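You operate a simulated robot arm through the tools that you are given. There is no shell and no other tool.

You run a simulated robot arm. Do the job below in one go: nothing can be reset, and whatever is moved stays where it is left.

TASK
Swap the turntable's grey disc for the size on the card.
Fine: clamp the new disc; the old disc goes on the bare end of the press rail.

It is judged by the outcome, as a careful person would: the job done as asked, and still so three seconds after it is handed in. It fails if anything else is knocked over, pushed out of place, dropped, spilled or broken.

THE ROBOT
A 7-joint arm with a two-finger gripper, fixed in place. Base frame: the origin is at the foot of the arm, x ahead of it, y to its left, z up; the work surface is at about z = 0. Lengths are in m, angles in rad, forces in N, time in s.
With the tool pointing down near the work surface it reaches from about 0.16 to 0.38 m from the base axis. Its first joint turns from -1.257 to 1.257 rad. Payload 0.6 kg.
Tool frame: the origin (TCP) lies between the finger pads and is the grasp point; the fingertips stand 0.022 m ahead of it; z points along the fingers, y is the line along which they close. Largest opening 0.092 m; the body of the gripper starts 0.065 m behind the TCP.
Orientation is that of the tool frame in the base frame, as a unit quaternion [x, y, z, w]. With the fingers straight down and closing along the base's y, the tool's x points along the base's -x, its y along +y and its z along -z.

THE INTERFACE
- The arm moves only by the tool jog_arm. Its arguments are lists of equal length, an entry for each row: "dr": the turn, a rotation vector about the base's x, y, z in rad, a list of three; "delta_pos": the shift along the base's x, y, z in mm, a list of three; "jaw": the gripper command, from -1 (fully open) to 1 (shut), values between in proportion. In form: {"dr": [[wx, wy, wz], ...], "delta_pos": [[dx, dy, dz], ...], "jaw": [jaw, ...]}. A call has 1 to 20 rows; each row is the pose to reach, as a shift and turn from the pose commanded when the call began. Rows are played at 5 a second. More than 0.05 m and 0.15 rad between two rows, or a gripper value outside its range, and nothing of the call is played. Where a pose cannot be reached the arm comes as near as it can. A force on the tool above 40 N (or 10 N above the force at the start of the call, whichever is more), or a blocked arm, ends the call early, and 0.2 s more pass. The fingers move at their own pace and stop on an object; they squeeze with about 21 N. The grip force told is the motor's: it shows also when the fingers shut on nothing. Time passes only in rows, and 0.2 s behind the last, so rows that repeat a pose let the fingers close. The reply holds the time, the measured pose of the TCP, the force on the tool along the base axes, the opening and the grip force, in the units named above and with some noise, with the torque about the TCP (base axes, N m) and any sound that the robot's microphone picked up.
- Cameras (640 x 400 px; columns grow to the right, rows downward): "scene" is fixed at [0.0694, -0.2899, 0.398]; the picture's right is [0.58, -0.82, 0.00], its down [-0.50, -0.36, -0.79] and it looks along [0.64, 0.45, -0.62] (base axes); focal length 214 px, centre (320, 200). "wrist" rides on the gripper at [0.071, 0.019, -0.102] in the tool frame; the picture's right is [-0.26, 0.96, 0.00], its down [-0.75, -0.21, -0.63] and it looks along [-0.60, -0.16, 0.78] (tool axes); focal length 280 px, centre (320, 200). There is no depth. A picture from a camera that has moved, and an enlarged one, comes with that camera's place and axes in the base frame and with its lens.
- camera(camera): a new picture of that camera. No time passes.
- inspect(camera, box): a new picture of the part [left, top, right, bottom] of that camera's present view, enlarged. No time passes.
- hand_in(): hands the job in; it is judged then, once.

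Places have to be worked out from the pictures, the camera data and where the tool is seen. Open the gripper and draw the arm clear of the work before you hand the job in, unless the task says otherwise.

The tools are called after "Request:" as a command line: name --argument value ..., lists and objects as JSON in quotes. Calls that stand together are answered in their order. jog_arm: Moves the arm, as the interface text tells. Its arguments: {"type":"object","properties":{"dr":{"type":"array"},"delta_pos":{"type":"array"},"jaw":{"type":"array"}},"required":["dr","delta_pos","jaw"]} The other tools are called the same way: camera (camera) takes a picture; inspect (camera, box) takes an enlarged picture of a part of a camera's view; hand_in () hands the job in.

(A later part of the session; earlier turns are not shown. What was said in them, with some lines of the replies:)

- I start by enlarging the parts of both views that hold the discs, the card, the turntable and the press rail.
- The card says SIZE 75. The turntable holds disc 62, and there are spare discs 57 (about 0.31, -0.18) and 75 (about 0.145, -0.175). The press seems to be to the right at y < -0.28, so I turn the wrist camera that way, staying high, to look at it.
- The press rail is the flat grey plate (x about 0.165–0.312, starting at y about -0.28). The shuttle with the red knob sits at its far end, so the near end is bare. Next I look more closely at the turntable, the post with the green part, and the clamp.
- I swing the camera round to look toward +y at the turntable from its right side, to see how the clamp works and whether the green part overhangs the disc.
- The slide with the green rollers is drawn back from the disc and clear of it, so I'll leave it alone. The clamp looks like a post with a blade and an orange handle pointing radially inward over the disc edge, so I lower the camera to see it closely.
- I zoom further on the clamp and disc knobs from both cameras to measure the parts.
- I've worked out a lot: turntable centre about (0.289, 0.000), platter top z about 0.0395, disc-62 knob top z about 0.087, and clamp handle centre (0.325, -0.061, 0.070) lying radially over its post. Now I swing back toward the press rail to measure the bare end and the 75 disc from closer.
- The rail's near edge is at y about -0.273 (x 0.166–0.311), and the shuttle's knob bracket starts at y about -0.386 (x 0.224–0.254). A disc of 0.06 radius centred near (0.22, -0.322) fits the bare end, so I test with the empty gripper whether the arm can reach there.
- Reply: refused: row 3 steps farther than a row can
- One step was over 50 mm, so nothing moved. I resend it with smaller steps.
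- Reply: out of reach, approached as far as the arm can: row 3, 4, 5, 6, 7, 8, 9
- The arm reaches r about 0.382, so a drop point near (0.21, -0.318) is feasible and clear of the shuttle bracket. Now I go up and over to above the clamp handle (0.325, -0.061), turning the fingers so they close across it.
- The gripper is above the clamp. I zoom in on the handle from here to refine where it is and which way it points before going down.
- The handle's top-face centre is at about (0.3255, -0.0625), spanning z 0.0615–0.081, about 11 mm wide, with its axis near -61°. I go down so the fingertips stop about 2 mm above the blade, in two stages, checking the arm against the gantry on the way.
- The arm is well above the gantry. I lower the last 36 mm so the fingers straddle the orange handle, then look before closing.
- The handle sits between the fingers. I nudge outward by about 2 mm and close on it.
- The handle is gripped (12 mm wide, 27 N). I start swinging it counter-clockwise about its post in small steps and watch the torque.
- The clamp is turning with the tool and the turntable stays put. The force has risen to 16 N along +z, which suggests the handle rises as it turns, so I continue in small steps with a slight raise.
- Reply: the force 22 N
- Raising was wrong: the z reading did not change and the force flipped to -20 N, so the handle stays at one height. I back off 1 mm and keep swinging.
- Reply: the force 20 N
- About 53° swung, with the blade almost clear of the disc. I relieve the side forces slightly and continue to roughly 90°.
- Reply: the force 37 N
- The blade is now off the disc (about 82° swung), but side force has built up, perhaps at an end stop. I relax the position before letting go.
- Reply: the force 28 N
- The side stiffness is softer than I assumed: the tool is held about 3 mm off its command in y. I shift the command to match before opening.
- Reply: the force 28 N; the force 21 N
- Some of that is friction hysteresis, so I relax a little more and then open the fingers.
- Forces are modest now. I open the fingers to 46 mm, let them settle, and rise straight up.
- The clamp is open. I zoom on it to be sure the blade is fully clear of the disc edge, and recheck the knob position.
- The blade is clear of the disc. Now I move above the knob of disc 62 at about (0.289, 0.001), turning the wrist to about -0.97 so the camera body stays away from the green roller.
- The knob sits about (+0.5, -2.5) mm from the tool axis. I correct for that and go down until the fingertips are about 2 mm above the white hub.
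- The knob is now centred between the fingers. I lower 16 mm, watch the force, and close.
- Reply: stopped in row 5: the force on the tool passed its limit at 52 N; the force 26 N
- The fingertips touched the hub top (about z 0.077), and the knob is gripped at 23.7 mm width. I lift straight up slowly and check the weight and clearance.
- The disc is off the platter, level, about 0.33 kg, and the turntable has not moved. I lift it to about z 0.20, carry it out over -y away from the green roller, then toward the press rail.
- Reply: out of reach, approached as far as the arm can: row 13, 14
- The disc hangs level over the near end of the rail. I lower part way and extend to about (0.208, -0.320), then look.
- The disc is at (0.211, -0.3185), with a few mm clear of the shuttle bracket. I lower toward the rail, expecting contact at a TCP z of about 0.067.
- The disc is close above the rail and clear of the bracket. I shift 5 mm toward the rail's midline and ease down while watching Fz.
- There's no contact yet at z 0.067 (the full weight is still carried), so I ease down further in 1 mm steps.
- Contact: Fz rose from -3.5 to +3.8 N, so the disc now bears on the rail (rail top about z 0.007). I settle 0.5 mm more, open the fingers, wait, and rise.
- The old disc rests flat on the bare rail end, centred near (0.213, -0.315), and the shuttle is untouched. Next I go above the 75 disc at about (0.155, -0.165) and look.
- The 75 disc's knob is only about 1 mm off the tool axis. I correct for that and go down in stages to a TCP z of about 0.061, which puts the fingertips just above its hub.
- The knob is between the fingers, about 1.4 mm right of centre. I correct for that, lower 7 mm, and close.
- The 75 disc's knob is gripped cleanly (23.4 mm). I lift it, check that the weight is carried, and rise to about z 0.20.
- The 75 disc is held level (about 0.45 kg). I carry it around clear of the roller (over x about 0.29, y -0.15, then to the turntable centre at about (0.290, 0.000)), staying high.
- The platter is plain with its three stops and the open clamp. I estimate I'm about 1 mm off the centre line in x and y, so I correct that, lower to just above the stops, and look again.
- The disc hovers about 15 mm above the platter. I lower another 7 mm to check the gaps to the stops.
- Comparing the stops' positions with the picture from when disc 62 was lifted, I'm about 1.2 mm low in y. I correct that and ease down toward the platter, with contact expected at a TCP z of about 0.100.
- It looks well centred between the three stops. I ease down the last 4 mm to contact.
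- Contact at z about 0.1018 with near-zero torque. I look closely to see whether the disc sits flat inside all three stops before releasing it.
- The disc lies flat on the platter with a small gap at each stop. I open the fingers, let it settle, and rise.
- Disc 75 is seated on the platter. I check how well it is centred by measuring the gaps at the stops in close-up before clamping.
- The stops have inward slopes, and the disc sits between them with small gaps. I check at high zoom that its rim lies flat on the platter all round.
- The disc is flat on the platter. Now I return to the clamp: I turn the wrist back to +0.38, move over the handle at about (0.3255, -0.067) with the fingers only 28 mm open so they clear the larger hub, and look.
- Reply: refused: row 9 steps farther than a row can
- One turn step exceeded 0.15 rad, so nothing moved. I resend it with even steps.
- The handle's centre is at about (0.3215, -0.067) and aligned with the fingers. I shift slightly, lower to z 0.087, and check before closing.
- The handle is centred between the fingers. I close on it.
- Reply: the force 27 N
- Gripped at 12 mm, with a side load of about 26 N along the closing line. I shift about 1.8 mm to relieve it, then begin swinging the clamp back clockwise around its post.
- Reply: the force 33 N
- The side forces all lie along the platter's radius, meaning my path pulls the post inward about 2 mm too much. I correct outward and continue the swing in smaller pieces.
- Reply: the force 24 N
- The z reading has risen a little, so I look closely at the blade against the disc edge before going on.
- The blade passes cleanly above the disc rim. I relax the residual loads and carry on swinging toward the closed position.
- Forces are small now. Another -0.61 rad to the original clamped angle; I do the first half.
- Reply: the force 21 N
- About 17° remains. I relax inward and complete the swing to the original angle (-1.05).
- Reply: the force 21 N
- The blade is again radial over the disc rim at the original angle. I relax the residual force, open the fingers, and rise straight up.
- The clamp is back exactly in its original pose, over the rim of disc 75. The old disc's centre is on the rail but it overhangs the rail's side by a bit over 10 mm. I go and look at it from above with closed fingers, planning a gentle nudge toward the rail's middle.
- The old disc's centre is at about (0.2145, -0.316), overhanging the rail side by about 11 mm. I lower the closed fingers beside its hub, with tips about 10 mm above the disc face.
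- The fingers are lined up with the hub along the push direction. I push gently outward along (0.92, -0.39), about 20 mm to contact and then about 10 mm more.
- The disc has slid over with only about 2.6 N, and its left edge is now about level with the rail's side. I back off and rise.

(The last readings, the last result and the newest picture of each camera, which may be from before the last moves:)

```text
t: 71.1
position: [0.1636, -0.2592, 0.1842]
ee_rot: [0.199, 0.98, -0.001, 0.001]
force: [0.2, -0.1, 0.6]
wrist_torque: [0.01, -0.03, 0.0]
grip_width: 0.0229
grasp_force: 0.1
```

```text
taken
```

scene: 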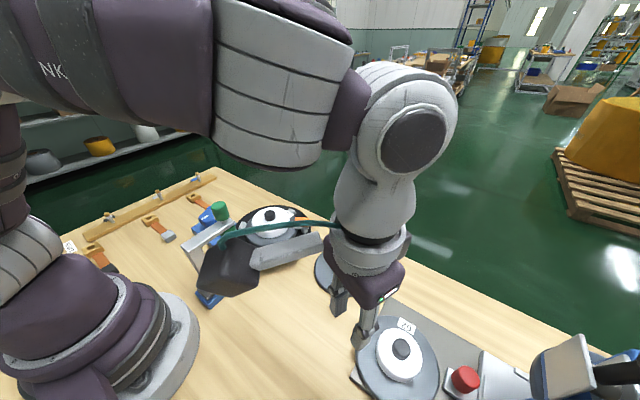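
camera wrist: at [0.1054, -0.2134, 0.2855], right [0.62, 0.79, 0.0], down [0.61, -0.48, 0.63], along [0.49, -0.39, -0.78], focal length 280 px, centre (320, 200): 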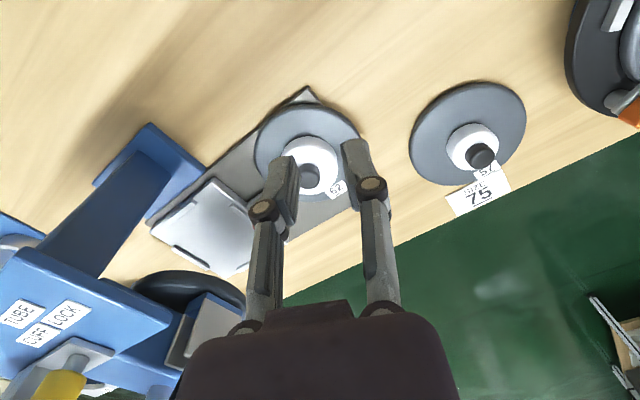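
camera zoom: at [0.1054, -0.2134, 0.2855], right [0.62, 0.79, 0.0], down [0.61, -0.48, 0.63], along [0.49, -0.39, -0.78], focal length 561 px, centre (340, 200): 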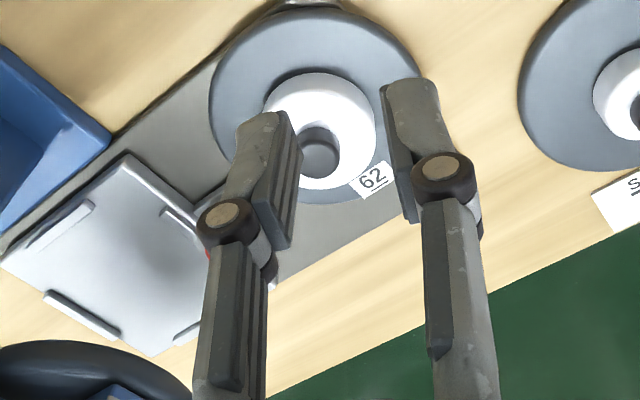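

The old disc now sits well on the rail, clear of the shuttle. I draw the arm back to a high neutral pose with the gripper open and check everything.

Request:
jog_arm --dr '[[0, 0, 0], [0, 0, 0], [0, 0, 0.1], [0, 0, 0.2], [0, 0, 0.3], [0, 0, 0.4], [0, 0, 0.4]]' --delta_pos '[[5, 20, 40], [10, 50, 75], [15, 85, 100], [20, 120, 115], [30, 155, 118], [45, 190, 118], [60, 220, 118]]' --jaw '[0, -0.5, -1, -1, -1, -1, -1]'

Request:
camera --camera "scene"

Request:
camera --camera "wrist"

Request:
inspect --camera "scene" --box '[180, 180, 340, 300]'

Request:
inspect --camera "scene" --box '[330, 280, 510, 400]'

```text
t: 72.7
position: [0.2236, -0.0398, 0.3012]
ee_rot: [0.0, 1.0, 0.0, 0.001]
force: [0.3, -0.1, 0.1]
wrist_torque: [0.01, 0.0, -0.01]
grip_width: 0.0919
grasp_force: 0.0
```

```text
taken
```

scene: 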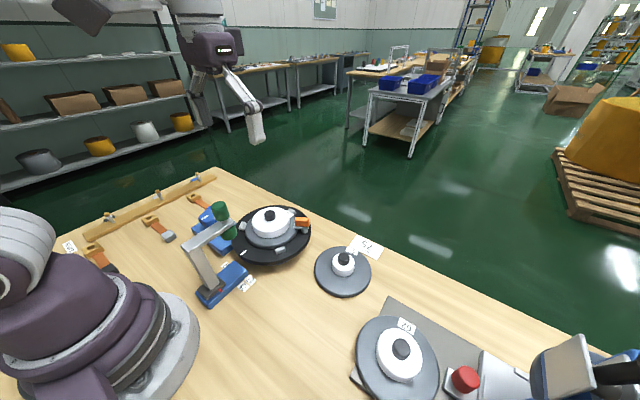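

```text
taken
camera wrist: at [0.1523, -0.0205, 0.4025], right [0.26, 0.97, 0.0], down [0.75, -0.2, 0.63], along [0.6, -0.16, -0.78], focal length 280 px, centre (320, 200)
```

wrist: 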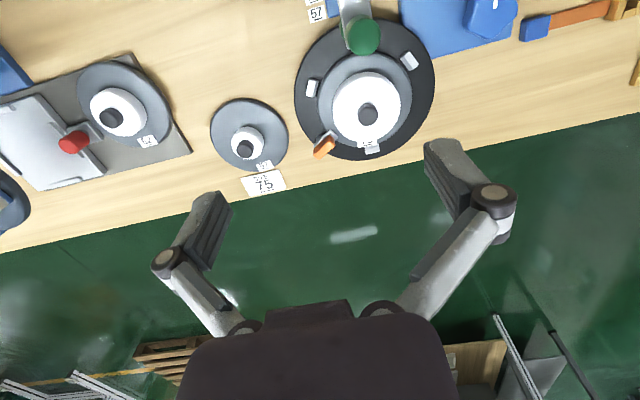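

```text
3.33 times, centred on (260, 240) of scene
camera zoom: at [0.0694, -0.2899, 0.398], right [0.58, -0.82, 0.0], down [-0.5, -0.36, -0.79], along [0.64, 0.45, -0.62], focal length 715 px, centre (520, 67)
```

zoom: 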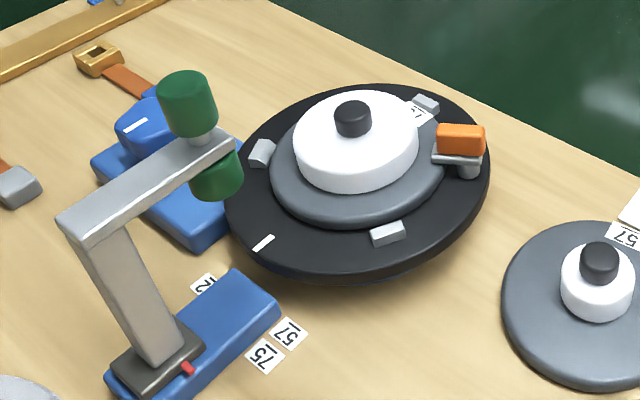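

```text
3.33 times, centred on (420, 340) of scene
camera zoom: at [0.0694, -0.2899, 0.398], right [0.58, -0.82, 0.0], down [-0.5, -0.36, -0.79], along [0.64, 0.45, -0.62], focal length 715 px, centre (-13, -267)
```

zoom: 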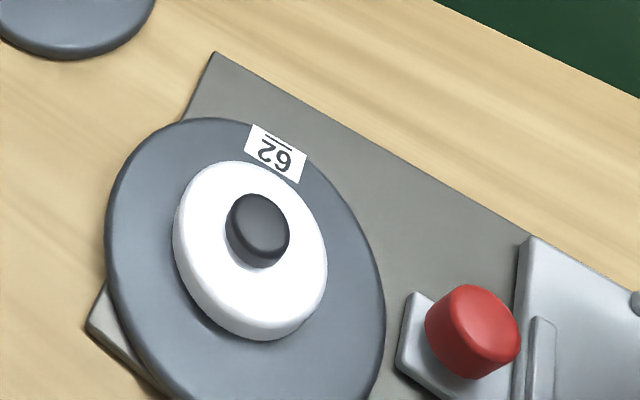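

Final check:
- **Turntable:** disc 75 is flat on it between the stops, with the clamp closed over its rim in its original pose.
- **Press rail:** disc 62 lies flat on the bare end, clear of the shuttle.
- **Everything else:** disc 57, the card, the gantry and the shuttle are where they were.

The gripper is open and the arm is clear, so I hand in.

Request:
hand_in

```text
The job is handed in.
```

The swap is done and handed in. Disc 75, the size on the card, is on the turntable and clamped, and the old disc 62 is on the bare end of the press rail.

- **New disc:** it sits flat between the three stops. The clamp is back at the same angle it had before the swap, with its blade over the disc's rim. In the pictures the disc looked about 1–2 mm nearer the clamp than the old one had been, but still inside the stops.
- **Old disc:** it lies flat on the rail, clear of the shuttle. It overhangs the rail's near end by about 15 mm, because the bare stretch is slightly shorter than the disc is wide. After setting it down I pushed it about 10 mm toward the middle of the rail so it no longer hung over the side.
- **Everything else:** in the last pictures disc 57, the card, the roller slide and the shuttle were where they started.

While I gripped the old disc, the fingertips pressed on its hub and tripped the force limit at 52 N. Nothing shifted or looked damaged in the pictures.
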